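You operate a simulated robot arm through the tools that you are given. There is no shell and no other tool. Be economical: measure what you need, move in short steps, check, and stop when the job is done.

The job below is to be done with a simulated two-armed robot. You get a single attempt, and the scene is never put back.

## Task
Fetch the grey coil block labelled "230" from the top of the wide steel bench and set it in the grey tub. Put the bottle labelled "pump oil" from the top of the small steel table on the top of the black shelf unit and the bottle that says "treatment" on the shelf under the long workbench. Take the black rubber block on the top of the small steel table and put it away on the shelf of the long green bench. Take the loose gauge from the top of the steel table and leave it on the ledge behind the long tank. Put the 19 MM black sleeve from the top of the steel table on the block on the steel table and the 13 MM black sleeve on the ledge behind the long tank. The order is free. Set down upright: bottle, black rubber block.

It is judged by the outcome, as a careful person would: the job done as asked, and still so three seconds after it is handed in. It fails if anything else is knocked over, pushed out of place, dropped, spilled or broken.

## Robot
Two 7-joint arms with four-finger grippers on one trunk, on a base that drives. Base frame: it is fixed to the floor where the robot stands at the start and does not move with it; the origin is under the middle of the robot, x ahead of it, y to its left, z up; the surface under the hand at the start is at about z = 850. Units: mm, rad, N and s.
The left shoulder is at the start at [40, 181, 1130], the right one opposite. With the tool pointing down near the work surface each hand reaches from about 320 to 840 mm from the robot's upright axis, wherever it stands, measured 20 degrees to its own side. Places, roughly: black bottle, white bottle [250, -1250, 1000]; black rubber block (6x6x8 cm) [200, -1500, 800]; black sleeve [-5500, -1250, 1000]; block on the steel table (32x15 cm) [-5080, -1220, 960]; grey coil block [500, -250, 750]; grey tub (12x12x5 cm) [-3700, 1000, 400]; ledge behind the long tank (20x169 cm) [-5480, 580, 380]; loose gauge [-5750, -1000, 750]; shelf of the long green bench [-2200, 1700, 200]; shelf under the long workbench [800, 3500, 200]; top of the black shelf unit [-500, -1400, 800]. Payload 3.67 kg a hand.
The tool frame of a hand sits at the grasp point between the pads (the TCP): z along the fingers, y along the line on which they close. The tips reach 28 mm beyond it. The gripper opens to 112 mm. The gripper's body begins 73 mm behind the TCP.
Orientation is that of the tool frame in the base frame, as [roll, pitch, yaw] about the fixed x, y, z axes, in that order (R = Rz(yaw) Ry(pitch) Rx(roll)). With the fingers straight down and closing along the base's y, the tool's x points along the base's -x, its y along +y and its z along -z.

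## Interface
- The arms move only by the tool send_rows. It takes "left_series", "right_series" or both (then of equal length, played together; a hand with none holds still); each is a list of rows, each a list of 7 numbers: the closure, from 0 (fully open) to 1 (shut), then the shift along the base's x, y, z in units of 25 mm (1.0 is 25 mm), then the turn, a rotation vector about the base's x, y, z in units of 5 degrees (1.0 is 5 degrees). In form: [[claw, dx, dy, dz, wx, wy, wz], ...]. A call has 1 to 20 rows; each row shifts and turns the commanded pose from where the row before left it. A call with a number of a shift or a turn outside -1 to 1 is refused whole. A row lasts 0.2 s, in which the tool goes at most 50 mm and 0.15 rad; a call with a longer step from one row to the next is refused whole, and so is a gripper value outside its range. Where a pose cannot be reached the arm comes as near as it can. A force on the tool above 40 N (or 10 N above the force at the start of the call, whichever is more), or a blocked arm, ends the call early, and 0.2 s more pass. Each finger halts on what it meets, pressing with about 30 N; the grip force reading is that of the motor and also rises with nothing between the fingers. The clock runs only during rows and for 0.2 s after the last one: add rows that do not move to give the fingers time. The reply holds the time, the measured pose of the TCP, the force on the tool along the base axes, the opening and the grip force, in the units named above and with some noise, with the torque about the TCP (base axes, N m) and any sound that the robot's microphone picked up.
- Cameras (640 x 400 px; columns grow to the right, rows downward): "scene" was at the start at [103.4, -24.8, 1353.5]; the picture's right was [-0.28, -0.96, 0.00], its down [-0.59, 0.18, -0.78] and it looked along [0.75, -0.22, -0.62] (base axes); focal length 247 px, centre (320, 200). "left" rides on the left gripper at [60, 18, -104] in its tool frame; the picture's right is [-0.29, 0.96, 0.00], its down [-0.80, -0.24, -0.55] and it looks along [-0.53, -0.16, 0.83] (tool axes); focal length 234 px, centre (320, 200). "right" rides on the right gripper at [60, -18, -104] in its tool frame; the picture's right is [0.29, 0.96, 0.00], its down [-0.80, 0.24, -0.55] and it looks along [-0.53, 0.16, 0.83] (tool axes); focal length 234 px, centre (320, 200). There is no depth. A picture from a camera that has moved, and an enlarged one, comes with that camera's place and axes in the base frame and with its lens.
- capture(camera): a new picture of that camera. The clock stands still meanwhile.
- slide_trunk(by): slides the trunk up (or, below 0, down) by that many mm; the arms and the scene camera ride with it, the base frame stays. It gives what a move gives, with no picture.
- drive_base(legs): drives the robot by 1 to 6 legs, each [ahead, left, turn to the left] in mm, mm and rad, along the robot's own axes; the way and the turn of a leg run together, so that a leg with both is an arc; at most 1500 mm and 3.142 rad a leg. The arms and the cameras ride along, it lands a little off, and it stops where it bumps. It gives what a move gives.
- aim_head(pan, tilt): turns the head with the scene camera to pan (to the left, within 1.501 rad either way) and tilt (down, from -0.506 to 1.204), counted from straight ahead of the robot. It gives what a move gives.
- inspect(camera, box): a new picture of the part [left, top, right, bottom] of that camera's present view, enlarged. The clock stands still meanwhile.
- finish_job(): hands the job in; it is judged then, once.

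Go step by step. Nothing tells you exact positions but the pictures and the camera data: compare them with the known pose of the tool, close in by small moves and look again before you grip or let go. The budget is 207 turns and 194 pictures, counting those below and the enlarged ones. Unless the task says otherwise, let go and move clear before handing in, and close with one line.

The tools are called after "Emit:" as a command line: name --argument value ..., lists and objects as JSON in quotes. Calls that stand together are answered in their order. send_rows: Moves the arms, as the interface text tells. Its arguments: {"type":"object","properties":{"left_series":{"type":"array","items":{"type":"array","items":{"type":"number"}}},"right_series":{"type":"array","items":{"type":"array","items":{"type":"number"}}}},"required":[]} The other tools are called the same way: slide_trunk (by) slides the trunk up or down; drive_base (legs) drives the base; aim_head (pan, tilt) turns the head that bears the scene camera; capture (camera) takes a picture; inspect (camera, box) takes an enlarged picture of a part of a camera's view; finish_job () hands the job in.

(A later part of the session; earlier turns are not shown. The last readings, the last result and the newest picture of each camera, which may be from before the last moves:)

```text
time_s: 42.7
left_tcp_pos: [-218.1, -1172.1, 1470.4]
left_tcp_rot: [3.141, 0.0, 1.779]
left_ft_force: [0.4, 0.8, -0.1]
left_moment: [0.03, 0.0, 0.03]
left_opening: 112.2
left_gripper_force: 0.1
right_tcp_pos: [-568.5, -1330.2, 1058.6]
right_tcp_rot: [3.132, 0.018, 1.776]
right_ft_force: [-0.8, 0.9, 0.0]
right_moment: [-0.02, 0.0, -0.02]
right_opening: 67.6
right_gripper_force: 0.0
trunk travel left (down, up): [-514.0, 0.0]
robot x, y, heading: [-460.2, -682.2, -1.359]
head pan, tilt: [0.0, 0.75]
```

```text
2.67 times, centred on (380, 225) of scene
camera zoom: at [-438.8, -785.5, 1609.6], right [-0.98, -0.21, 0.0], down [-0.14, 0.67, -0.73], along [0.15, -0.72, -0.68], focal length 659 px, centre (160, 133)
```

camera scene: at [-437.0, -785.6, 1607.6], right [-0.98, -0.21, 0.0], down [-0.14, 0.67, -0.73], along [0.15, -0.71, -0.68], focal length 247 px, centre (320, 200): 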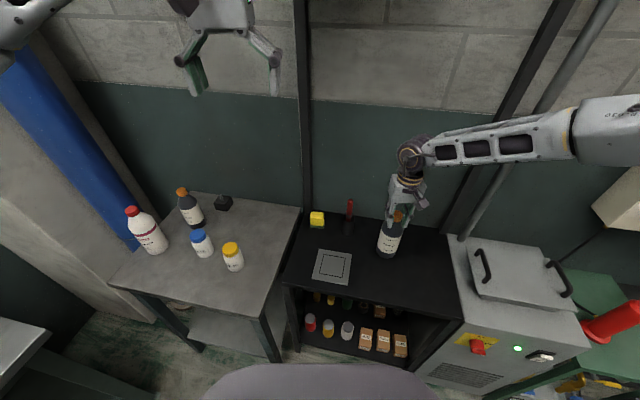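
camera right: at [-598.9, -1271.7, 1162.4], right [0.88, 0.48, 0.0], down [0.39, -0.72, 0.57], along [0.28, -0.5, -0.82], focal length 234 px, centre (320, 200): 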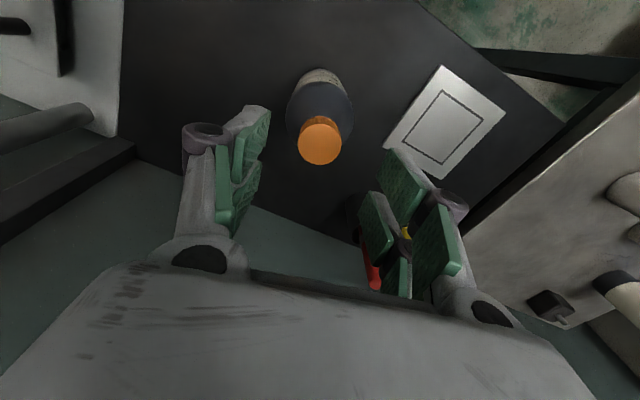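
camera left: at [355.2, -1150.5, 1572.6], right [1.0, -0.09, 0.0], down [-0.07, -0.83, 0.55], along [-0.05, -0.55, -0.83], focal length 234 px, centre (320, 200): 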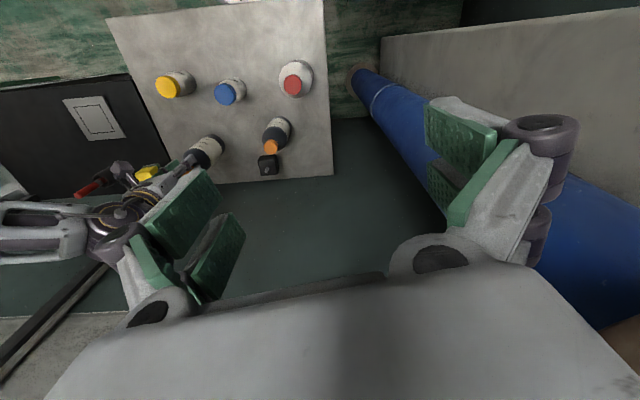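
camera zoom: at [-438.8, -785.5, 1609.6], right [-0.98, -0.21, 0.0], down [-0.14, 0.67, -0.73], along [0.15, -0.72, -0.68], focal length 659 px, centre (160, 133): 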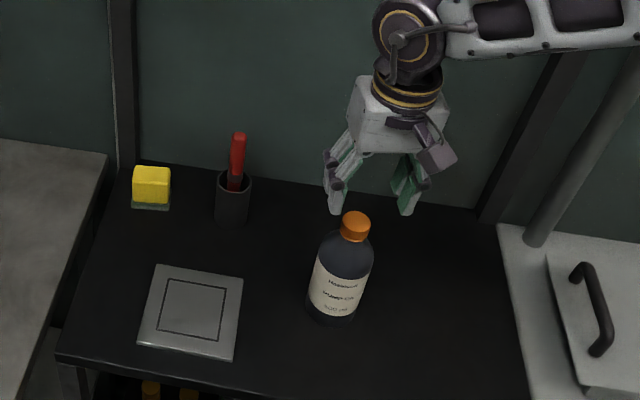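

Pump oil is standing on the shelf unit. Next comes the rubber block, so I return to the table, with the robot turned so that the block falls in the right hand's sector.

Emit:
drive_base --legs '[[120, 557, 0], [40, -9, 0.19]]'

Emit:
capture --camera "right"

Emit:
capture --camera "scene"

```text
time_s: 46.7
left_tcp_pos: [425.1, -1165.1, 1471.3]
left_tcp_rot: [-3.141, 0.001, 1.964]
left_ft_force: [0.1, 0.1, 1.1]
left_moment: [-0.03, 0.0, -0.01]
left_opening: 112.2
left_gripper_force: 0.1
right_tcp_pos: [110.7, -1383.7, 1058.7]
right_tcp_rot: [3.133, 0.021, 1.962]
right_ft_force: [-0.6, 0.2, -0.3]
right_moment: [-0.02, 0.0, 0.06]
right_opening: 67.2
right_gripper_force: 0.0
trunk travel left (down, up): [-514.0, 0.0]
robot x, y, heading: [98.9, -731.3, -1.18]
head pan, tilt: [0.0, 0.75]
```

```text
157 pictures are left
camera right: at [69.7, -1332.6, 1162.7], right [0.78, 0.63, 0.0], down [0.52, -0.64, 0.57], along [0.36, -0.44, -0.82], focal length 234 px, centre (320, 200)
```

right: 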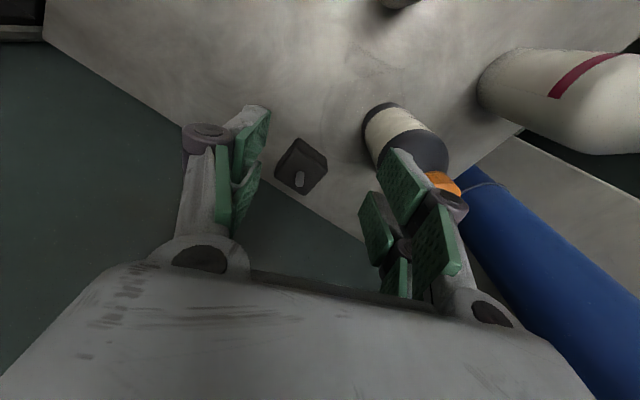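

```text
156 pictures are left
camera scene: at [137.7, -825.0, 1609.4], right [-0.92, -0.38, 0.0], down [-0.26, 0.63, -0.73], along [0.28, -0.68, -0.68], focal length 247 px, centre (320, 200)
```

scene: 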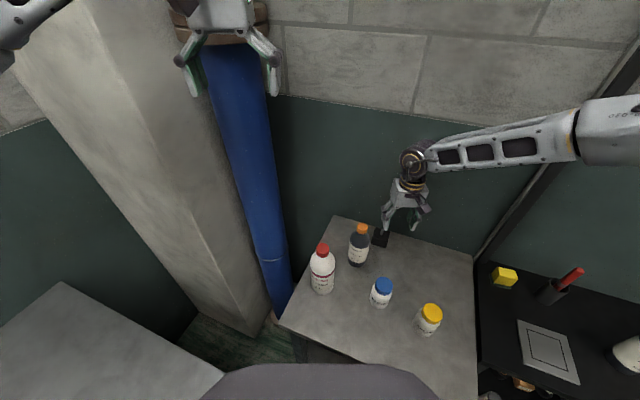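

Emit:
inspect --camera "right" --box '[240, 110, 400, 210]'

```text
4.00 times, centred on (320, 160) of right
camera zoom: at [69.7, -1332.6, 1162.7], right [0.78, 0.63, 0.0], down [0.52, -0.64, 0.57], along [0.36, -0.44, -0.82], focal length 937 px, centre (320, 360)
```

zoom: 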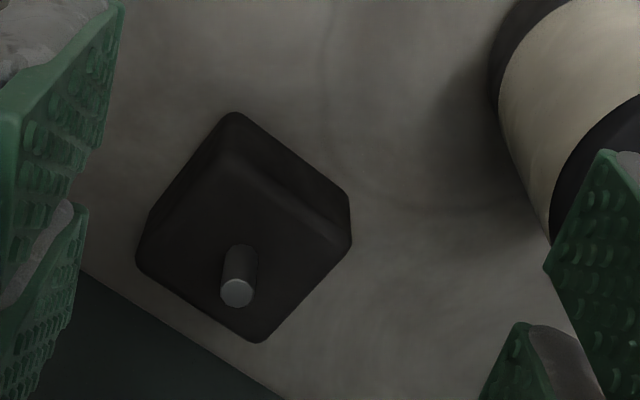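

The rubber block's sides are aligned with the base axes, so I move over it and turn the hand square to it.

Emit:
send_rows --right_series '[[0.2, 0.32, -0.69, 0, 0, 0, -0.9], [0.2, 0.32, -0.69, 0, 0, 0, -0.9], [0.2, 0.32, -0.69, 0, 0, 0, -0.9], [0.2, 0.32, -0.69, 0, 0, 0, -0.9], [0.2, 0.32, -0.69, 0, 0, 0, -0.9], [0.2, 0, 0, 0, 0, 0, 0]]'

Emit:
capture --camera "right"

```text
time_s: 48.1
left_tcp_pos: [426.3, -1167.1, 1471.7]
left_tcp_rot: [-3.141, 0.001, 1.964]
left_ft_force: [0.1, 0.7, 0.1]
left_moment: [0.03, 0.04, 0.01]
left_opening: 112.0
left_gripper_force: 0.1
right_tcp_pos: [104.1, -1434.2, 1091.9]
right_tcp_rot: [3.131, 0.021, 1.568]
right_ft_force: [-1.3, 0.5, 0.4]
right_moment: [0.01, 0.04, 0.01]
right_opening: 89.6
right_gripper_force: 0.1
right hand out of reach, approached as far as the arm can: row 1, 2, 3, 4, 5
trunk travel left (down, up): [-514.0, 0.0]
robot x, y, heading: [96.0, -729.2, -1.176]
head pan, tilt: [0.0, 0.75]
```

```text
154 pictures are left
camera right: at [86.2, -1371.3, 1195.3], right [0.96, 0.29, 0.0], down [0.23, -0.79, 0.57], along [0.17, -0.55, -0.82], focal length 234 px, centre (320, 200)
```

right: 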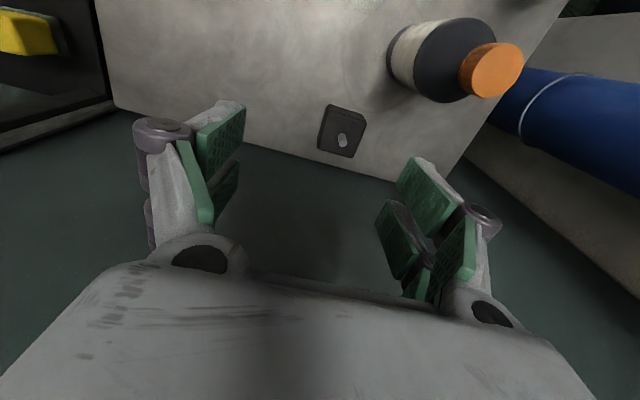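

Reaching seems limited when the hand is far below the shoulder. I test this by raising the hand relative to the shoulder and moving over the block.

Emit:
send_rows --right_series '[[0.2, 0, 0, 1, 0, 0, 0], [0.2, 0, 0, 1, 0, 0, 0], [0.2, 0, 0, 1, 0, 0, 0], [0.2, 0, 0, 1, 0, 0, 0], [0.2, 0.92, -0.66, 0, 0, 0, 0], [0.2, 0.92, -0.66, 0, 0, 0, 0], [0.2, 0, 0, 0, 0, 0, 0]]'

```text
time_s: 49.7
left_tcp_pos: [425.4, -1164.1, 1471.8]
left_tcp_rot: [-3.141, 0.001, 1.962]
left_ft_force: [0.4, 1.2, 0.6]
left_moment: [0.0, -0.02, 0.01]
left_opening: 111.8
left_gripper_force: 0.0
right_tcp_pos: [134.1, -1451.5, 1195.2]
right_tcp_rot: [3.132, 0.021, 1.569]
right_ft_force: [-0.2, 0.3, -0.1]
right_moment: [-0.03, 0.01, -0.02]
right_opening: 89.8
right_gripper_force: 0.0
right hand out of reach, approached as far as the arm can: row 6
trunk travel left (down, up): [-514.0, 0.0]
robot x, y, heading: [97.3, -732.2, -1.172]
head pan, tilt: [0.0, 0.75]
```

Higher works, so I'll raise the hand, centre it over the block, then lower the whole trunk (with the left hand also raised for clearance).

Emit:
send_rows --right_series '[[0.2, 0, 0, 1, 0, 0, 0], [0.2, 0, 0, 1, 0, 0, 0], [0.2, 0, 0, 1, 0, 0, 0], [0.2, 0, 0, 1, 0, 0, 0], [0.2, 0.64, -0.62, 0, 0, 0, 0], [0.2, 0, 0, 0, 0, 0, 0]]' --left_series '[[0, 0, 0, 1, 0, 0, 0], [0, 0, 0, 1, 0, 0, 0], [0, 0, 0, 1, 0, 0, 0], [0, 0, 0, 1, 0, 0, 0], [0, 0, 0, 0, 0, 0, 0], [0, 0, 0, 0, 0, 0, 0]]'

Emit:
slide_trunk --by -230

Emit:
capture --camera "right"

Emit:
capture --camera "scene"

```text
time_s: 51.1
left_tcp_pos: [424.8, -1166.4, 1569.5]
left_tcp_rot: [3.141, 0.001, 1.964]
left_ft_force: [0.2, -1.1, 0.2]
left_moment: [0.04, 0.0, -0.04]
left_opening: 112.1
left_gripper_force: 0.0
right_tcp_pos: [141.4, -1461.4, 1296.0]
right_tcp_rot: [3.13, 0.021, 1.569]
right_ft_force: [-0.4, -0.9, -0.7]
right_moment: [0.02, 0.02, -0.03]
right_opening: 89.6
right_gripper_force: 0.0
right hand out of reach, approached as far as the arm can: row 5
trunk travel left (down, up): [-514.0, 0.0]
robot x, y, heading: [99.4, -727.5, -1.176]
head pan, tilt: [0.0, 0.75]
```

```text
time_s: 53.5
left_tcp_pos: [424.5, -1164.9, 1340.2]
left_tcp_rot: [3.14, 0.0, 1.964]
left_ft_force: [-1.0, 0.5, 0.7]
left_moment: [-0.02, 0.02, 0.02]
left_opening: 112.1
left_gripper_force: 0.1
right_tcp_pos: [140.4, -1461.1, 1066.1]
right_tcp_rot: [3.132, 0.02, 1.569]
right_ft_force: [0.1, 0.3, 0.1]
right_moment: [-0.03, 0.03, 0.0]
right_opening: 89.8
right_gripper_force: 0.1
trunk travel left (down, up): [-284.0, 230.0]
robot x, y, heading: [96.3, -728.6, -1.177]
head pan, tilt: [0.0, 0.75]
```

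```text
153 pictures are left
camera right: at [122.1, -1397.3, 1169.8], right [0.96, 0.29, 0.0], down [0.23, -0.79, 0.57], along [0.17, -0.55, -0.82], focal length 234 px, centre (320, 200)
```

right: 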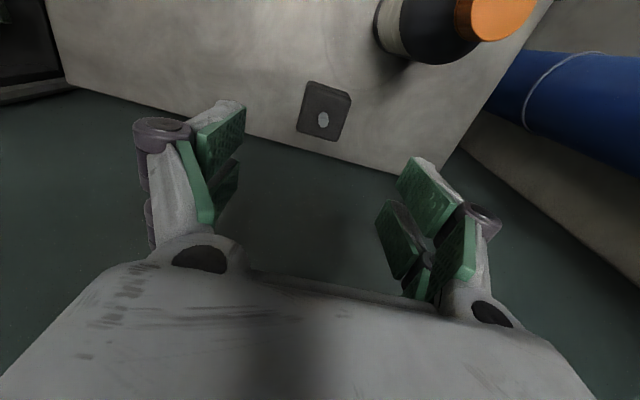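

```text
152 pictures are left
camera scene: at [138.6, -825.9, 1379.9], right [-0.92, -0.38, 0.0], down [-0.26, 0.63, -0.73], along [0.28, -0.68, -0.68], focal length 247 px, centre (320, 200)
```

scene: 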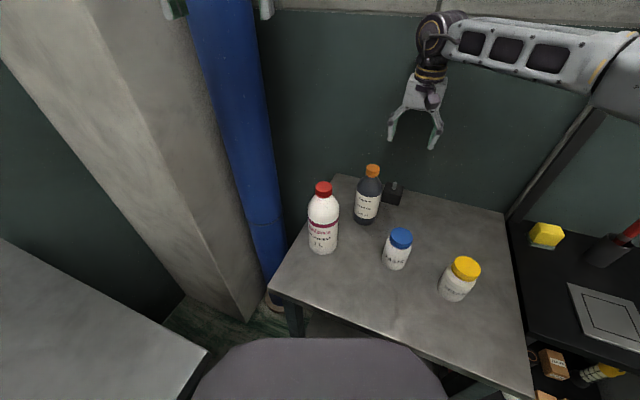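

Emit:
slide_trunk --by -165

Emit:
send_rows --right_series '[[0.2, 0.5, -0.4, 0, 0, 0, 0], [0.2, 0, 0, 0, 0, 0, 0]]'

Emit:
capture --camera "right"

Emit:
capture --camera "scene"

```text
time_s: 55.4
left_tcp_pos: [423.9, -1165.6, 1175.8]
left_tcp_rot: [-3.141, -0.001, 1.963]
left_ft_force: [0.1, -0.5, 0.0]
left_moment: [-0.03, -0.02, -0.03]
left_opening: 112.1
left_gripper_force: 0.0
right_tcp_pos: [140.5, -1461.7, 901.4]
right_tcp_rot: [3.13, 0.021, 1.568]
right_ft_force: [-0.7, 0.4, -0.6]
right_moment: [0.06, 0.01, -0.01]
right_opening: 89.7
right_gripper_force: 0.1
trunk travel left (down, up): [-119.0, 395.0]
robot x, y, heading: [96.0, -729.5, -1.179]
head pan, tilt: [0.0, 0.75]
```

```text
time_s: 56.0
left_tcp_pos: [424.4, -1165.5, 1175.7]
left_tcp_rot: [3.141, -0.001, 1.963]
left_ft_force: [0.0, -0.1, 0.0]
left_moment: [-0.03, 0.03, 0.0]
left_opening: 111.7
left_gripper_force: 0.0
right_tcp_pos: [141.0, -1460.9, 900.6]
right_tcp_rot: [3.13, 0.022, 1.569]
right_ft_force: [1.0, 0.2, 0.7]
right_moment: [0.0, 0.02, -0.02]
right_opening: 89.8
right_gripper_force: 0.0
right hand out of reach, approached as far as the arm can: row 1
trunk travel left (down, up): [-119.0, 395.0]
robot x, y, heading: [95.3, -730.1, -1.184]
head pan, tilt: [0.0, 0.75]
```

```text
151 pictures are left
camera right: at [122.1, -1397.3, 1004.5], right [0.96, 0.29, 0.0], down [0.23, -0.79, 0.57], along [0.17, -0.55, -0.82], focal length 234 px, centre (320, 200)
```

right: 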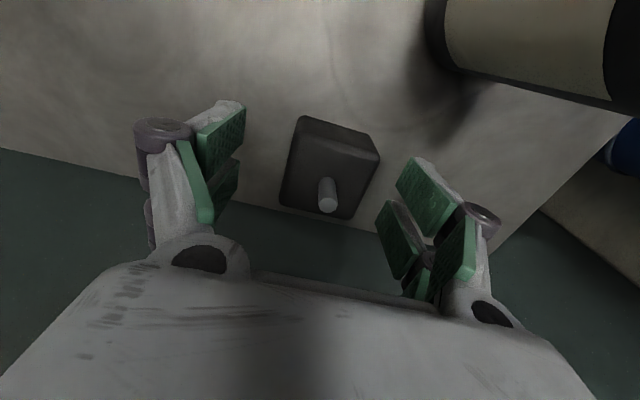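

```text
150 pictures are left
camera scene: at [138.7, -825.9, 1214.7], right [-0.92, -0.38, 0.0], down [-0.26, 0.63, -0.73], along [0.28, -0.68, -0.68], focal length 247 px, centre (320, 200)
```

scene: 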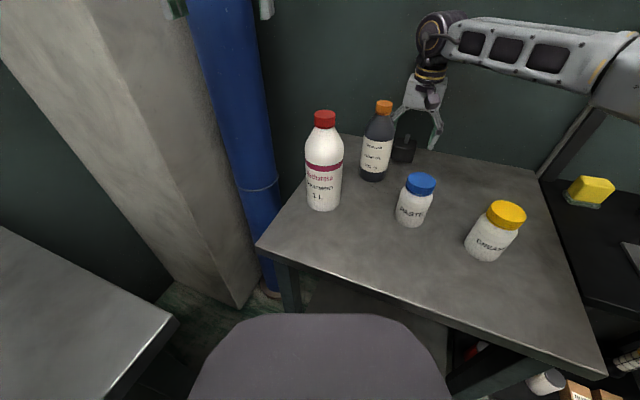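

The block's centre is at [150, -1471] with its top near 866. I nudge the base to centre, then lower with the trunk.

Emit:
drive_base --legs '[[13, 4.5, 0]]'

Emit:
slide_trunk --by -35

Emit:
capture --camera "right"

Emit:
inspect --camera "scene" --box '[340, 60, 500, 160]'

```text
time_s: 56.8
left_tcp_pos: [432.7, -1175.2, 1175.8]
left_tcp_rot: [-3.141, 0.0, 1.962]
left_ft_force: [0.0, 0.0, 0.5]
left_moment: [-0.01, -0.02, -0.03]
left_opening: 112.0
left_gripper_force: 0.0
right_tcp_pos: [149.3, -1469.8, 900.2]
right_tcp_rot: [3.131, 0.021, 1.568]
right_ft_force: [-0.5, -1.1, -0.7]
right_moment: [-0.04, -0.02, -0.03]
right_opening: 89.5
right_gripper_force: 0.0
trunk travel left (down, up): [-119.0, 395.0]
robot x, y, heading: [106.9, -741.9, -1.177]
head pan, tilt: [0.0, 0.75]
```

```text
time_s: 57.6
left_tcp_pos: [431.9, -1175.3, 1140.1]
left_tcp_rot: [-3.141, 0.002, 1.962]
left_ft_force: [-0.4, 0.2, 0.5]
left_moment: [-0.03, -0.03, -0.01]
left_opening: 112.0
left_gripper_force: 0.0
right_tcp_pos: [148.7, -1470.7, 866.7]
right_tcp_rot: [3.131, 0.022, 1.567]
right_ft_force: [-0.1, 0.3, 0.2]
right_moment: [0.0, 0.0, -0.01]
right_opening: 89.5
right_gripper_force: 0.1
trunk travel left (down, up): [-84.0, 430.0]
robot x, y, heading: [109.4, -741.3, -1.181]
head pan, tilt: [0.0, 0.75]
```

```text
149 pictures are left
camera right: at [130.4, -1406.7, 969.8], right [0.96, 0.29, 0.0], down [0.23, -0.79, 0.57], along [0.17, -0.55, -0.82], focal length 234 px, centre (320, 200)
```

right: 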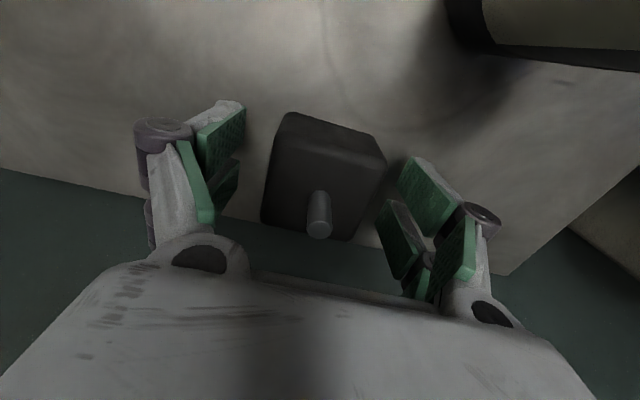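

```text
4.00 times, centred on (420, 110) of scene
camera zoom: at [147.2, -835.2, 1179.2], right [-0.92, -0.38, 0.0], down [-0.26, 0.63, -0.73], along [0.28, -0.68, -0.68], focal length 988 px, centre (-80, 560)
```

zoom: 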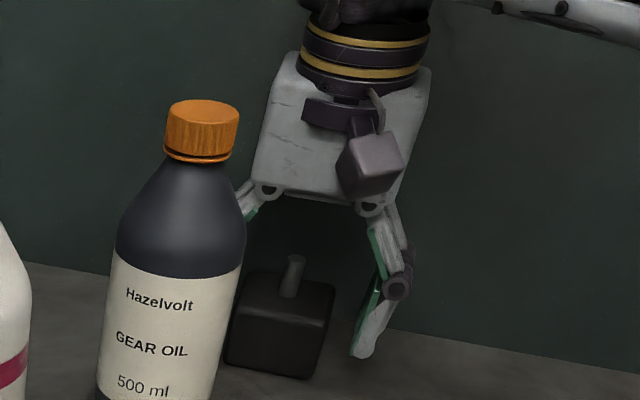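

Emit:
slide_trunk --by -8

Emit:
send_rows --right_series '[[0.35, 0, 0, 0, 0, 0, 0], [0.45, 0, 0, 0, 0, 0, 0], [0.6, 0, 0, 0, 0, 0, 0], [0.75, 0, 0, 0, 0, 0, 0], [0.75, 0, 0, 0, 0, 0, 0]]'

Emit:
slide_trunk --by 40

Emit:
capture --camera "right"

Emit:
inspect --camera "scene" --box '[340, 60, 500, 160]'

```text
time_s: 58.1
left_tcp_pos: [432.4, -1176.1, 1132.6]
left_tcp_rot: [3.141, 0.001, 1.962]
left_ft_force: [0.0, 0.5, 0.4]
left_moment: [0.0, -0.03, 0.0]
left_opening: 112.0
left_gripper_force: 0.1
right_tcp_pos: [150.5, -1470.6, 857.7]
right_tcp_rot: [3.133, 0.021, 1.567]
right_ft_force: [0.5, 0.9, 0.8]
right_moment: [0.03, 0.03, 0.04]
right_opening: 89.5
right_gripper_force: 0.1
trunk travel left (down, up): [-76.0, 438.0]
robot x, y, heading: [105.5, -740.2, -1.174]
head pan, tilt: [0.0, 0.75]
```

```text
time_s: 59.3
left_tcp_pos: [434.5, -1176.4, 1131.4]
left_tcp_rot: [-3.142, -0.001, 1.963]
left_ft_force: [0.0, -0.4, -1.2]
left_moment: [-0.01, -0.02, 0.03]
left_opening: 111.8
left_gripper_force: 0.1
right_tcp_pos: [152.5, -1470.2, 857.3]
right_tcp_rot: [3.133, 0.021, 1.57]
right_ft_force: [3.0, -1.0, 3.2]
right_moment: [-0.02, -0.25, -0.01]
right_opening: 59.6
right_gripper_force: 30.0
trunk travel left (down, up): [-76.0, 438.0]
robot x, y, heading: [105.7, -737.6, -1.177]
head pan, tilt: [0.0, 0.75]
```

```text
time_s: 60.2
left_tcp_pos: [433.5, -1176.2, 1172.5]
left_tcp_rot: [-3.141, 0.0, 1.962]
left_ft_force: [-1.2, 0.4, 0.8]
left_moment: [0.01, 0.01, -0.01]
left_opening: 112.2
left_gripper_force: 0.0
right_tcp_pos: [149.8, -1470.9, 896.4]
right_tcp_rot: [3.13, 0.019, 1.568]
right_ft_force: [0.3, 0.5, -3.3]
right_moment: [0.04, -0.02, 0.01]
right_opening: 59.7
right_gripper_force: 30.1
trunk travel left (down, up): [-116.0, 398.0]
robot x, y, heading: [109.9, -736.8, -1.182]
head pan, tilt: [0.0, 0.75]
```

```text
147 pictures are left
camera right: at [130.6, -1407.9, 1000.8], right [0.96, 0.29, 0.0], down [0.23, -0.79, 0.57], along [0.17, -0.55, -0.82], focal length 234 px, centre (320, 200)
```

right: 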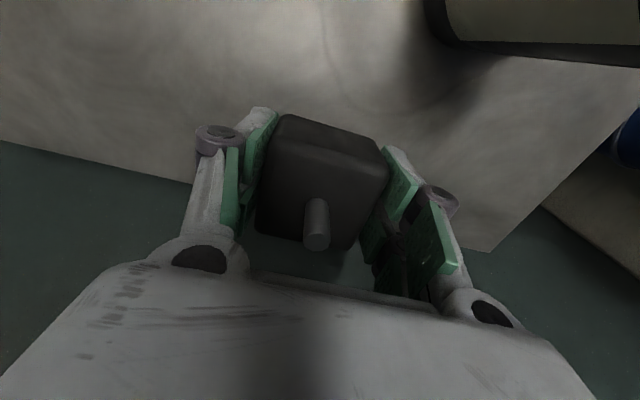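

```text
4.00 times, centred on (420, 110) of scene
camera zoom: at [147.6, -836.6, 1211.6], right [-0.92, -0.38, 0.0], down [-0.26, 0.63, -0.73], along [0.28, -0.68, -0.68], focal length 988 px, centre (-80, 560)
```

zoom: 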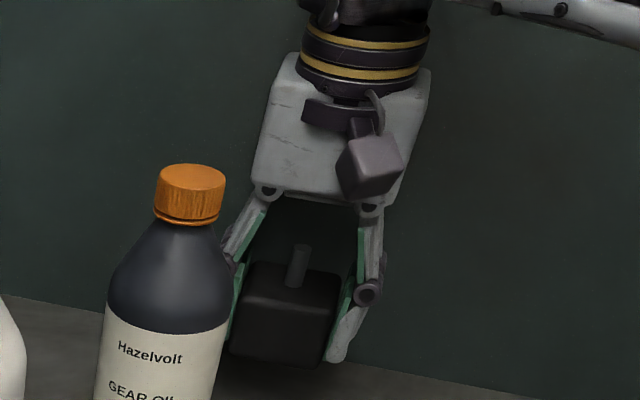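

The block is held (59.7 mm). I raise it above all the bottles, back out, and square up for a left-hand grasp of the treatment bottle.

Emit:
slide_trunk --by 180

Emit:
drive_base --legs '[[-250, 0, 0], [0, 0, -0.39], [20, 110, 0]]'

Emit:
capture --camera "scene"

Emit:
capture --camera "left"

```text
time_s: 62.2
left_tcp_pos: [432.3, -1176.5, 1352.6]
left_tcp_rot: [3.141, 0.0, 1.963]
left_ft_force: [-0.4, -0.6, -0.9]
left_moment: [-0.01, -0.02, -0.01]
left_opening: 112.2
left_gripper_force: 0.1
right_tcp_pos: [149.1, -1470.4, 1076.3]
right_tcp_rot: [3.13, 0.021, 1.568]
right_ft_force: [0.3, 0.0, -3.3]
right_moment: [0.06, 0.02, 0.0]
right_opening: 59.8
right_gripper_force: 30.2
trunk travel left (down, up): [-296.0, 218.0]
robot x, y, heading: [104.9, -740.5, -1.178]
head pan, tilt: [0.0, 0.75]
```

```text
time_s: 66.1
left_tcp_pos: [259.0, -1059.0, 1352.0]
left_tcp_rot: [3.142, 0.001, 1.572]
left_ft_force: [-0.5, -0.8, -0.3]
left_moment: [0.01, 0.02, 0.01]
left_opening: 111.8
left_gripper_force: 0.1
right_tcp_pos: [-115.4, -1222.8, 1077.8]
right_tcp_rot: [3.132, 0.02, 1.177]
right_ft_force: [-0.4, -0.5, -3.3]
right_moment: [0.04, 0.04, -0.03]
right_opening: 59.9
right_gripper_force: 30.3
trunk travel left (down, up): [-296.0, 218.0]
robot x, y, heading: [127.5, -534.9, -1.571]
head pan, tilt: [0.0, 0.75]
```

```text
145 pictures are left
camera scene: at [124.3, -635.6, 1391.7], right [-1.0, 0.0, 0.0], down [0.0, 0.68, -0.73], along [0.0, -0.73, -0.68], focal length 247 px, centre (320, 200)
```

scene: 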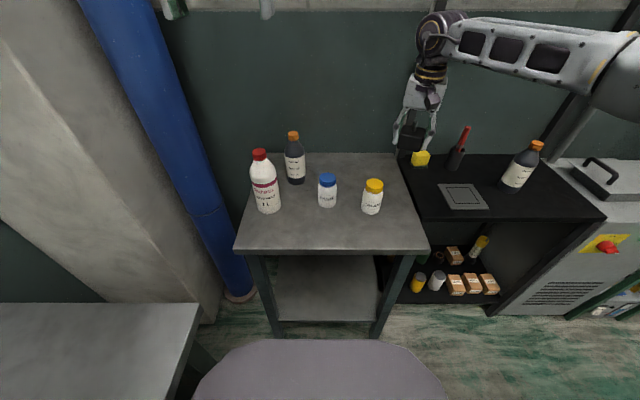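

```text
144 pictures are left
camera left: at [276.5, -998.8, 1456.0], right [0.96, -0.29, 0.0], down [-0.24, -0.8, 0.55], along [-0.16, -0.53, -0.83], focal length 234 px, centre (320, 200)
```

left: 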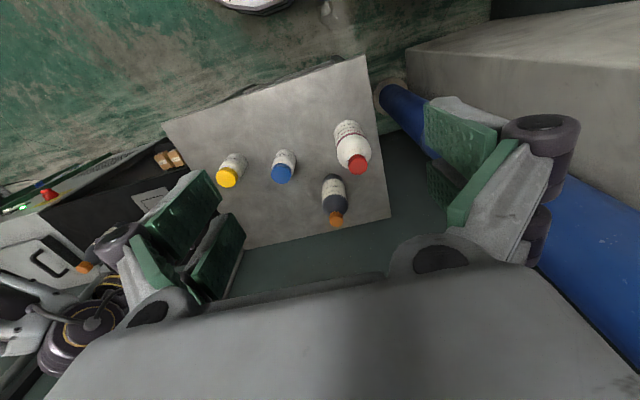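

The treatment bottle's axis is at about [292, -1207], with the top at 1035. I tilt the left hand 50° forward while coming down in front of it, so it can later be set on a low shelf.

Emit:
send_rows --left_series '[[0, 0.13, 0, -0.9, -1, 0, 0], [0, 0.13, 0, -0.9, -1, 0, 0], [0, 0.13, 0, -0.9, -1, 0, 0], [0, 0.13, 0, -0.9, -1, 0, 0], [0, 0.13, 0, -0.9, -1, 0, 0], [0, 0.13, 0, -0.9, -1, 0, 0], [0, 0.13, 0, -0.9, -1, 0, 0], [0, 0.13, 0, -0.9, -1, 0, 0], [0, 0.13, 0, -0.9, -1, 0, 0], [0, 0.13, 0, -0.9, -1, 0, 0], [0, 0, 0, 0, 0, 0, 0]]'

Emit:
capture --camera "left"

Emit:
capture --camera "scene"

```text
time_s: 68.5
left_tcp_pos: [290.9, -1058.4, 1127.2]
left_tcp_rot: [3.141, 0.875, 1.574]
left_ft_force: [-0.8, 0.3, -0.1]
left_moment: [0.02, 0.0, 0.03]
left_opening: 112.2
left_gripper_force: 0.0
right_tcp_pos: [-115.2, -1222.6, 1077.9]
right_tcp_rot: [3.131, 0.022, 1.176]
right_ft_force: [-0.1, 0.4, -2.2]
right_moment: [0.01, 0.0, 0.0]
right_opening: 59.7
right_gripper_force: 29.9
trunk travel left (down, up): [-296.0, 218.0]
robot x, y, heading: [123.0, -533.1, -1.565]
head pan, tilt: [0.0, 0.75]
```

```text
143 pictures are left
camera left: at [308.6, -939.8, 1147.6], right [0.96, -0.18, 0.22], down [-0.24, -0.09, 0.97], along [-0.16, -0.98, -0.13], focal length 234 px, centre (320, 200)
```

left: 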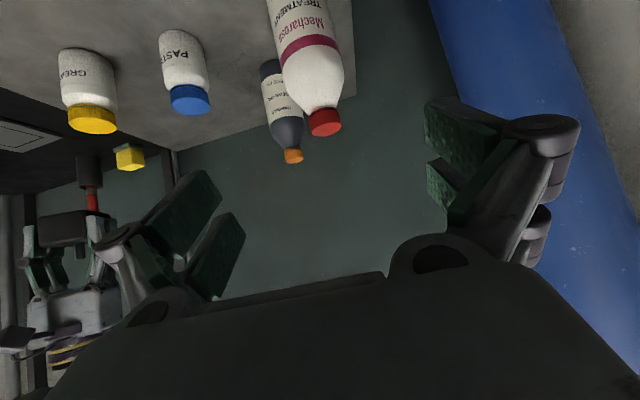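

```text
142 pictures are left
camera scene: at [124.2, -635.5, 1391.7], right [-1.0, 0.0, 0.0], down [0.0, 0.68, -0.73], along [0.0, -0.73, -0.68], focal length 247 px, centre (320, 200)
```

scene: 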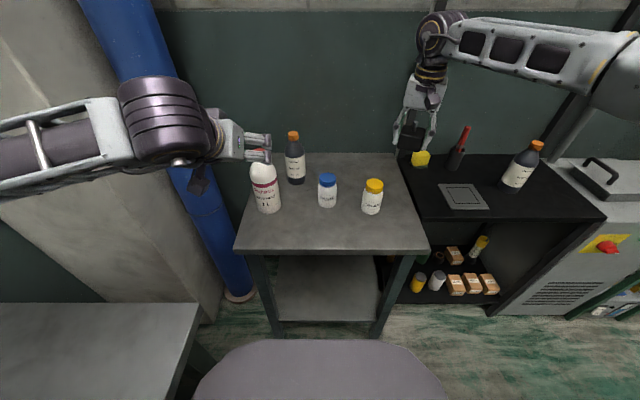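

The tilt works. Lowering to grasp height in front of the bottle.

Emit:
send_rows --left_series '[[0, 0, 0, -1, 0, 0, 0], [0, 0, 0, -1, 0, 0, 0], [0, 0, 0, -1, 0, 0, 0], [0, 0, 0, -1, 0, 0, 0], [0, 0, 0, -1, 0, 0, 0], [0, 0, 0, -1, 0, 0, 0], [0, 0, 0, -1, 0, 0, 0], [0, 0, 0, -1, 0, 0, 0], [0, 0, 0, -0.8, 0, 0, 0], [0, 0, 0, 0, 0, 0, 0]]'

Emit:
capture --camera "left"

Emit:
capture --camera "scene"

```text
time_s: 70.7
left_tcp_pos: [290.2, -1057.5, 908.4]
left_tcp_rot: [-3.141, 0.872, 1.572]
left_ft_force: [-0.4, 0.6, 0.7]
left_moment: [-0.03, -0.01, -0.01]
left_opening: 111.7
left_gripper_force: 0.1
right_tcp_pos: [-117.0, -1222.0, 1077.5]
right_tcp_rot: [3.131, 0.02, 1.177]
right_ft_force: [-0.5, -0.4, -2.2]
right_moment: [-0.01, -0.03, 0.02]
right_opening: 59.5
right_gripper_force: 30.0
trunk travel left (down, up): [-296.0, 218.0]
robot x, y, heading: [125.7, -532.3, -1.569]
head pan, tilt: [0.0, 0.75]
```

```text
141 pictures are left
camera left: at [308.7, -939.1, 928.7], right [0.96, -0.18, 0.22], down [-0.24, -0.09, 0.97], along [-0.16, -0.98, -0.13], focal length 234 px, centre (320, 200)
```

left: 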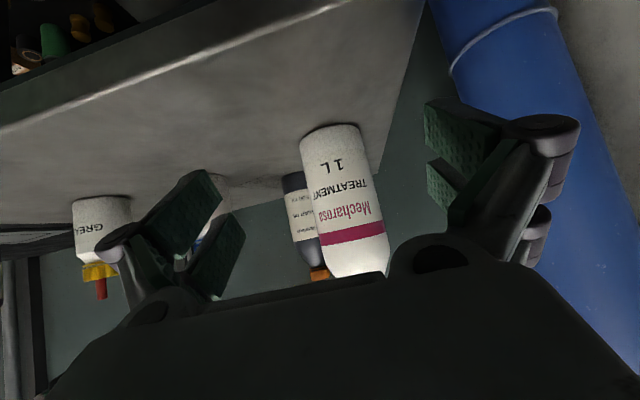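

```text
140 pictures are left
camera scene: at [124.5, -635.4, 1391.7], right [-1.0, 0.0, 0.0], down [0.0, 0.68, -0.73], along [0.0, -0.73, -0.68], focal length 247 px, centre (320, 200)
```

scene: 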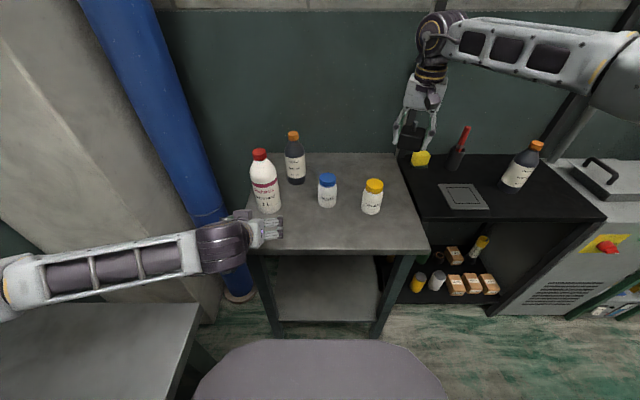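

The bottle is centred at x = 290. I advance onto it.

Emit:
send_rows --left_series '[[0, 0, -1, 0, 0, 0, 0], [0, 0, -1, 0, 0, 0, 0], [0, 0, -1, 0, 0, 0, 0], [0, 0, -1, 0, 0, 0, 0], [0, 0, 0, 0, 0, 0, 0]]'

Emit:
capture --camera "left"

Emit:
inspect --camera "scene" --box '[200, 130, 360, 230]'

```text
time_s: 71.9
left_tcp_pos: [290.3, -1156.9, 908.6]
left_tcp_rot: [-3.142, 0.872, 1.571]
left_ft_force: [0.1, 0.0, 0.0]
left_moment: [-0.01, -0.01, -0.01]
left_opening: 111.9
left_gripper_force: 0.0
right_tcp_pos: [-115.0, -1223.0, 1076.8]
right_tcp_rot: [3.131, 0.021, 1.175]
right_ft_force: [0.4, 0.5, -2.1]
right_moment: [0.01, 0.02, -0.01]
right_opening: 59.9
right_gripper_force: 29.9
trunk travel left (down, up): [-296.0, 218.0]
robot x, y, heading: [127.9, -532.5, -1.567]
head pan, tilt: [0.0, 0.75]
```

```text
139 pictures are left
camera left: at [308.9, -1039.2, 929.0], right [0.96, -0.19, 0.22], down [-0.24, -0.09, 0.97], along [-0.16, -0.98, -0.13], focal length 234 px, centre (320, 200)
```

left: 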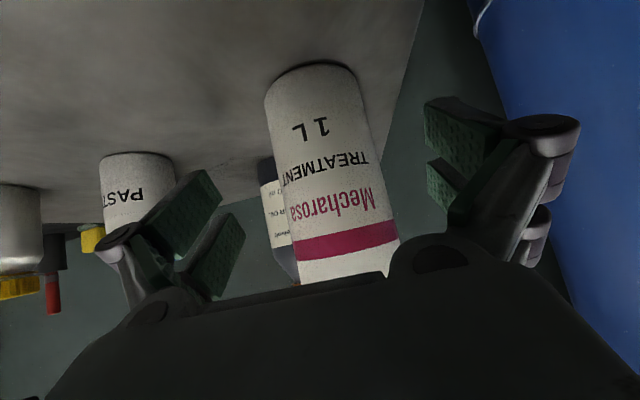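

```text
4.00 times, centred on (280, 180) of scene
camera zoom: at [124.7, -635.0, 1391.7], right [-1.0, 0.0, 0.0], down [0.0, 0.68, -0.73], along [0.0, -0.73, -0.68], focal length 988 px, centre (480, 280)
```

zoom: 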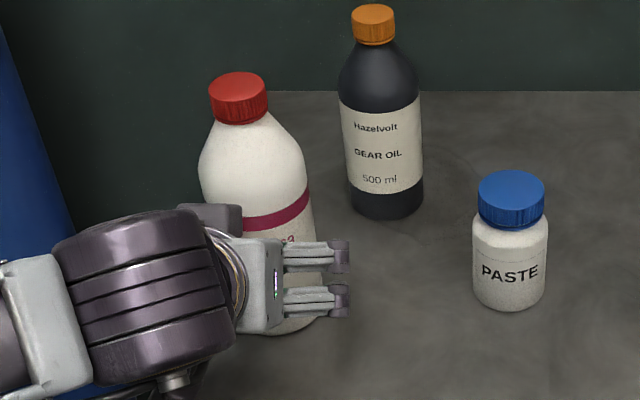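

Emit:
send_rows --left_series '[[0, 0, -1, 0, 0, 0, 0], [0, 0, -0.9, 0, 0, 0, 0], [0, 0, 0, 0, 0, 0, 0], [0.2, 0, 0, 0, 0, 0, 0], [0.3, 0, 0, 0, 0, 0, 0], [0.5, 0, 0, 0, 0, 0, 0], [0.6, 0, 0, 0, 0, 0, 0], [0.6, 0, 0, 0, 0, 0, 0]]'

Emit:
capture --camera "left"

Emit:
inspect --camera "scene" --box '[200, 130, 360, 230]'

```text
time_s: 73.7
left_tcp_pos: [291.1, -1206.3, 908.5]
left_tcp_rot: [3.141, 0.873, 1.57]
left_ft_force: [1.5, -1.2, 0.4]
left_moment: [0.07, -0.45, -0.04]
left_opening: 75.2
left_gripper_force: 30.3
right_tcp_pos: [-114.9, -1223.6, 1077.1]
right_tcp_rot: [3.13, 0.021, 1.177]
right_ft_force: [-0.3, 0.3, -2.6]
right_moment: [0.0, -0.03, 0.01]
right_opening: 59.9
right_gripper_force: 30.0
trunk travel left (down, up): [-296.0, 218.0]
robot x, y, heading: [122.4, -533.3, -1.574]
head pan, tilt: [0.0, 0.75]
```

```text
137 pictures are left
camera left: at [309.0, -1087.9, 928.7], right [0.96, -0.18, 0.22], down [-0.24, -0.09, 0.97], along [-0.16, -0.98, -0.13], focal length 234 px, centre (320, 200)
```

left: 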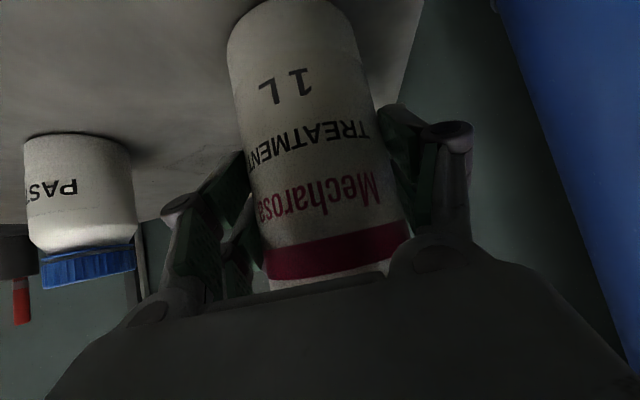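

```text
4.00 times, centred on (280, 180) of scene
camera zoom: at [124.8, -635.7, 1391.7], right [-1.0, 0.0, 0.0], down [0.0, 0.68, -0.73], along [0.0, -0.73, -0.68], focal length 988 px, centre (480, 280)
```

zoom: 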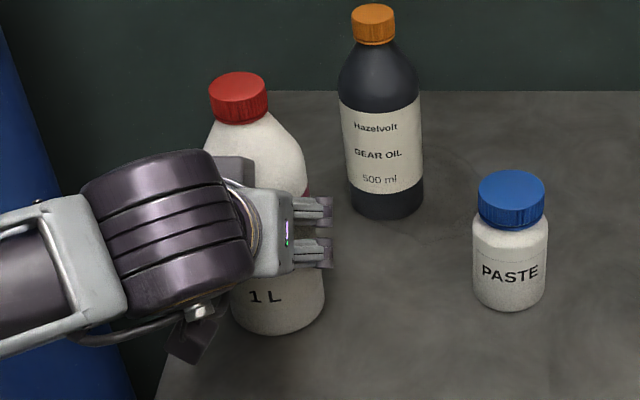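

The bottle is gripped (75 mm). I lift with the trunk and back away.

Emit:
slide_trunk --by 100

Emit:
drive_base --legs '[[-350, -30, 0]]'

Emit:
capture --camera "scene"

Emit:
capture --camera "left"

```text
time_s: 75.0
left_tcp_pos: [290.7, -1205.8, 1006.2]
left_tcp_rot: [3.14, 0.871, 1.571]
left_ft_force: [0.5, -0.3, -10.9]
left_moment: [0.08, -0.01, 0.01]
left_opening: 75.1
left_gripper_force: 30.3
right_tcp_pos: [-114.8, -1224.3, 1177.0]
right_tcp_rot: [3.132, 0.019, 1.176]
right_ft_force: [0.0, 0.7, -1.8]
right_moment: [0.0, -0.03, -0.01]
right_opening: 59.8
right_gripper_force: 30.1
trunk travel left (down, up): [-396.0, 118.0]
robot x, y, heading: [121.2, -530.6, -1.569]
head pan, tilt: [0.0, 0.75]
```

```text
time_s: 77.3
left_tcp_pos: [261.5, -859.4, 1006.7]
left_tcp_rot: [3.141, 0.87, 1.575]
left_ft_force: [-1.5, -0.3, -10.2]
left_moment: [0.12, 0.0, -0.02]
left_opening: 75.5
left_gripper_force: 30.1
right_tcp_pos: [-145.4, -876.3, 1176.8]
right_tcp_rot: [3.133, 0.02, 1.178]
right_ft_force: [-0.1, -0.3, -1.8]
right_moment: [0.02, -0.01, -0.02]
right_opening: 59.7
right_gripper_force: 30.2
trunk travel left (down, up): [-396.0, 118.0]
robot x, y, heading: [93.6, -182.2, -1.569]
head pan, tilt: [0.0, 0.75]
```

```text
135 pictures are left
camera scene: at [94.2, -289.5, 1491.3], right [-1.0, 0.0, 0.0], down [0.0, 0.68, -0.73], along [0.0, -0.73, -0.68], focal length 247 px, centre (320, 200)
```

scene: 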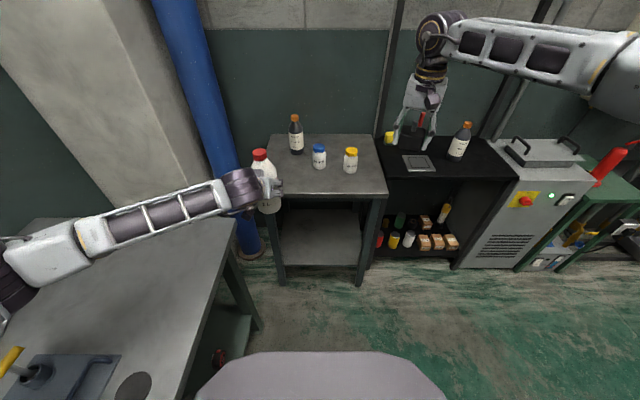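

```text
134 pictures are left
camera left: at [279.1, -740.6, 1027.4], right [0.96, -0.18, 0.22], down [-0.24, -0.09, 0.97], along [-0.16, -0.98, -0.13], focal length 234 px, centre (320, 200)
```

left: 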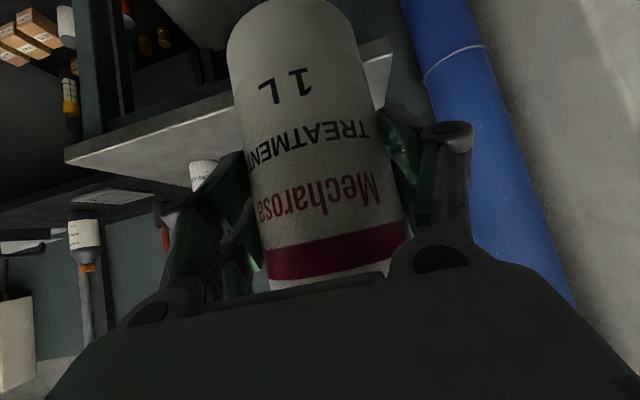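

Both objects are held. I raise the trunk for clearance, move away from the bench, turn to face +x and slide toward the long workbench at +y.

Emit:
slide_trunk --by 100

Emit:
drive_base --legs '[[0, -570, 0], [0, 0, 1.571], [0, 1300, 0]]'

Emit:
aim_head --pan 0.9 --tilt 0.45

Emit:
capture --camera "scene"

```text
time_s: 78.7
left_tcp_pos: [260.8, -859.2, 1107.3]
left_tcp_rot: [3.141, 0.871, 1.574]
left_ft_force: [0.4, 0.4, -9.5]
left_moment: [0.11, 0.02, -0.02]
left_opening: 75.1
left_gripper_force: 29.7
right_tcp_pos: [-145.0, -876.2, 1277.2]
right_tcp_rot: [3.133, 0.019, 1.176]
right_ft_force: [0.1, 0.2, -3.2]
right_moment: [0.03, -0.04, 0.04]
right_opening: 59.8
right_gripper_force: 30.3
trunk travel left (down, up): [-496.0, 18.0]
robot x, y, heading: [95.8, -185.4, -1.568]
head pan, tilt: [0.0, 0.75]
```

```text
time_s: 92.5
left_tcp_pos: [202.3, 1289.5, 1107.5]
left_tcp_rot: [3.141, 0.869, -3.126]
left_ft_force: [0.0, -0.6, -11.0]
left_moment: [-0.03, 0.1, 0.0]
left_opening: 75.1
left_gripper_force: 29.6
right_tcp_pos: [224.7, 883.2, 1278.0]
right_tcp_rot: [3.132, 0.02, 2.764]
right_ft_force: [-0.2, 0.0, -2.4]
right_moment: [-0.02, 0.0, -0.02]
right_opening: 59.4
right_gripper_force: 30.4
trunk travel left (down, up): [-496.0, 18.0]
robot x, y, heading: [-470.5, 1114.0, 0.017]
head pan, tilt: [0.0, 0.75]
```

```text
time_s: 93.7
left_tcp_pos: [202.4, 1288.6, 1108.0]
left_tcp_rot: [3.141, 0.871, -3.125]
left_ft_force: [0.7, -1.1, -10.0]
left_moment: [0.01, 0.09, 0.0]
left_opening: 74.9
left_gripper_force: 29.8
right_tcp_pos: [225.7, 884.8, 1277.8]
right_tcp_rot: [3.134, 0.019, 2.76]
right_ft_force: [0.2, 0.0, -2.7]
right_moment: [0.0, -0.02, 0.0]
right_opening: 59.7
right_gripper_force: 30.4
trunk travel left (down, up): [-496.0, 18.0]
robot x, y, heading: [-471.4, 1110.7, 0.015]
head pan, tilt: [0.901, 0.45]
```

```text
133 pictures are left
camera scene: at [-392.0, 1186.0, 1618.5], right [0.79, -0.61, 0.0], down [-0.27, -0.35, -0.9], along [0.55, 0.71, -0.44], focal length 247 px, centre (320, 200)
```

scene: 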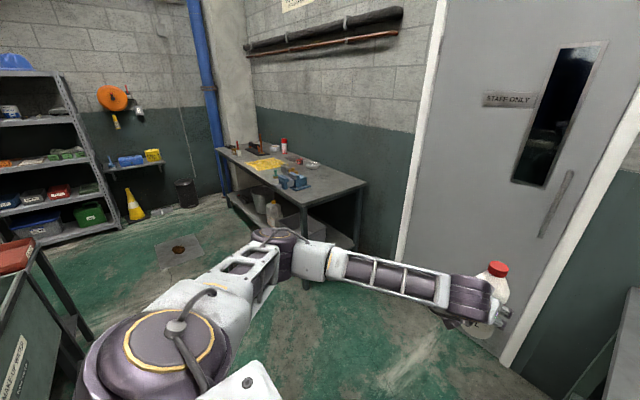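

The workbench and its shelf are visible ahead on the left. I slide on toward it.

Emit:
drive_base --legs '[[0, 1400, -0.016]]'

Emit:
aim_head --pan 0.5 --tilt 0.55

Emit:
capture --camera "scene"

```text
time_s: 100.7
left_tcp_pos: [189.4, 2652.9, 1107.9]
left_tcp_rot: [-3.142, 0.872, -3.139]
left_ft_force: [0.1, -0.1, -9.7]
left_moment: [-0.02, 0.11, 0.0]
left_opening: 75.0
left_gripper_force: 29.6
right_tcp_pos: [206.6, 2246.1, 1276.4]
right_tcp_rot: [3.133, 0.021, 2.752]
right_ft_force: [-0.5, 0.1, -2.9]
right_moment: [0.03, 0.03, 0.0]
right_opening: 60.0
right_gripper_force: 29.7
trunk travel left (down, up): [-496.0, 18.0]
robot x, y, heading: [-486.3, 2483.1, 0.005]
head pan, tilt: [0.901, 0.45]
```

```text
time_s: 101.6
left_tcp_pos: [188.9, 2653.2, 1106.7]
left_tcp_rot: [-3.141, 0.87, -3.138]
left_ft_force: [0.0, -0.6, -9.8]
left_moment: [0.02, 0.1, 0.0]
left_opening: 74.9
left_gripper_force: 29.7
right_tcp_pos: [208.5, 2247.4, 1277.2]
right_tcp_rot: [3.133, 0.02, 2.749]
right_ft_force: [-0.9, -1.0, -2.6]
right_moment: [0.04, 0.04, -0.01]
right_opening: 59.6
right_gripper_force: 30.2
trunk travel left (down, up): [-496.0, 18.0]
robot x, y, heading: [-484.0, 2483.8, 0.004]
head pan, tilt: [0.499, 0.55]
```

```text
132 pictures are left
camera scene: at [-383.8, 2528.7, 1609.4], right [0.48, -0.88, 0.0], down [-0.46, -0.25, -0.85], along [0.75, 0.41, -0.52], focal length 247 px, centre (320, 200)
```

scene: 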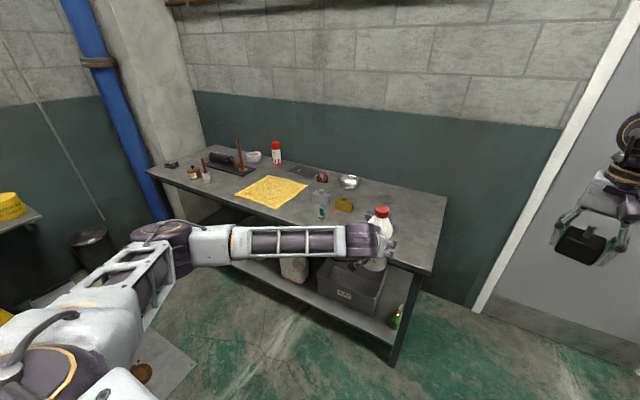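

The bench front edge is at x of about 490, starting at y = 2500. I lower the trunk to look under it.

Emit:
slide_trunk --by -490

Emit:
aim_head --pan 0.45 --tilt 0.4

Emit:
capture --camera "scene"

Emit:
capture --camera "left"

```text
refused: -490 is not a number from -400 to 400
```

```text
time_s: 102.3
left_tcp_pos: [189.8, 2654.6, 1107.7]
left_tcp_rot: [3.141, 0.872, -3.139]
left_ft_force: [0.1, -0.1, -9.4]
left_moment: [-0.03, 0.11, 0.0]
left_opening: 75.0
left_gripper_force: 29.7
right_tcp_pos: [208.6, 2248.1, 1278.3]
right_tcp_rot: [3.134, 0.017, 2.747]
right_ft_force: [-0.4, 0.2, -1.8]
right_moment: [-0.01, -0.01, -0.01]
right_opening: 59.8
right_gripper_force: 29.9
trunk travel left (down, up): [-496.0, 18.0]
robot x, y, heading: [-481.1, 2484.1, 0.005]
head pan, tilt: [0.45, 0.4]
```

```text
131 pictures are left
camera scene: at [-379.2, 2525.7, 1623.1], right [0.44, -0.9, 0.0], down [-0.35, -0.17, -0.92], along [0.83, 0.4, -0.39], focal length 247 px, centre (320, 200)
```

scene: 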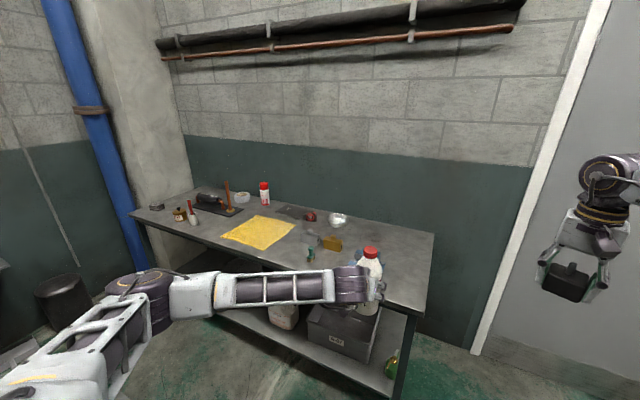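

```text
130 pictures are left
camera left: at [71.5, 2671.3, 1128.0], right [0.18, 0.96, 0.22], down [0.09, -0.24, 0.97], along [0.98, -0.16, -0.13], focal length 234 px, centre (320, 200)
```

left: 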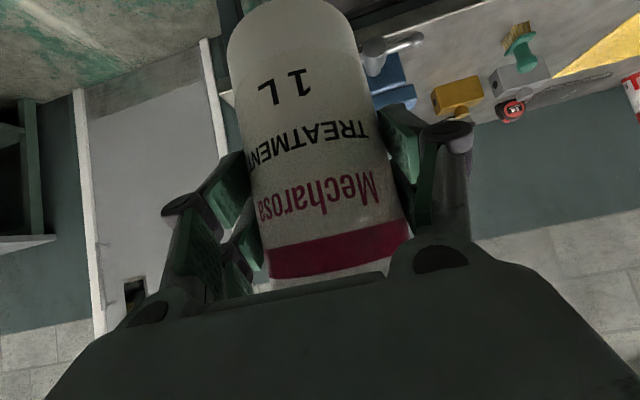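

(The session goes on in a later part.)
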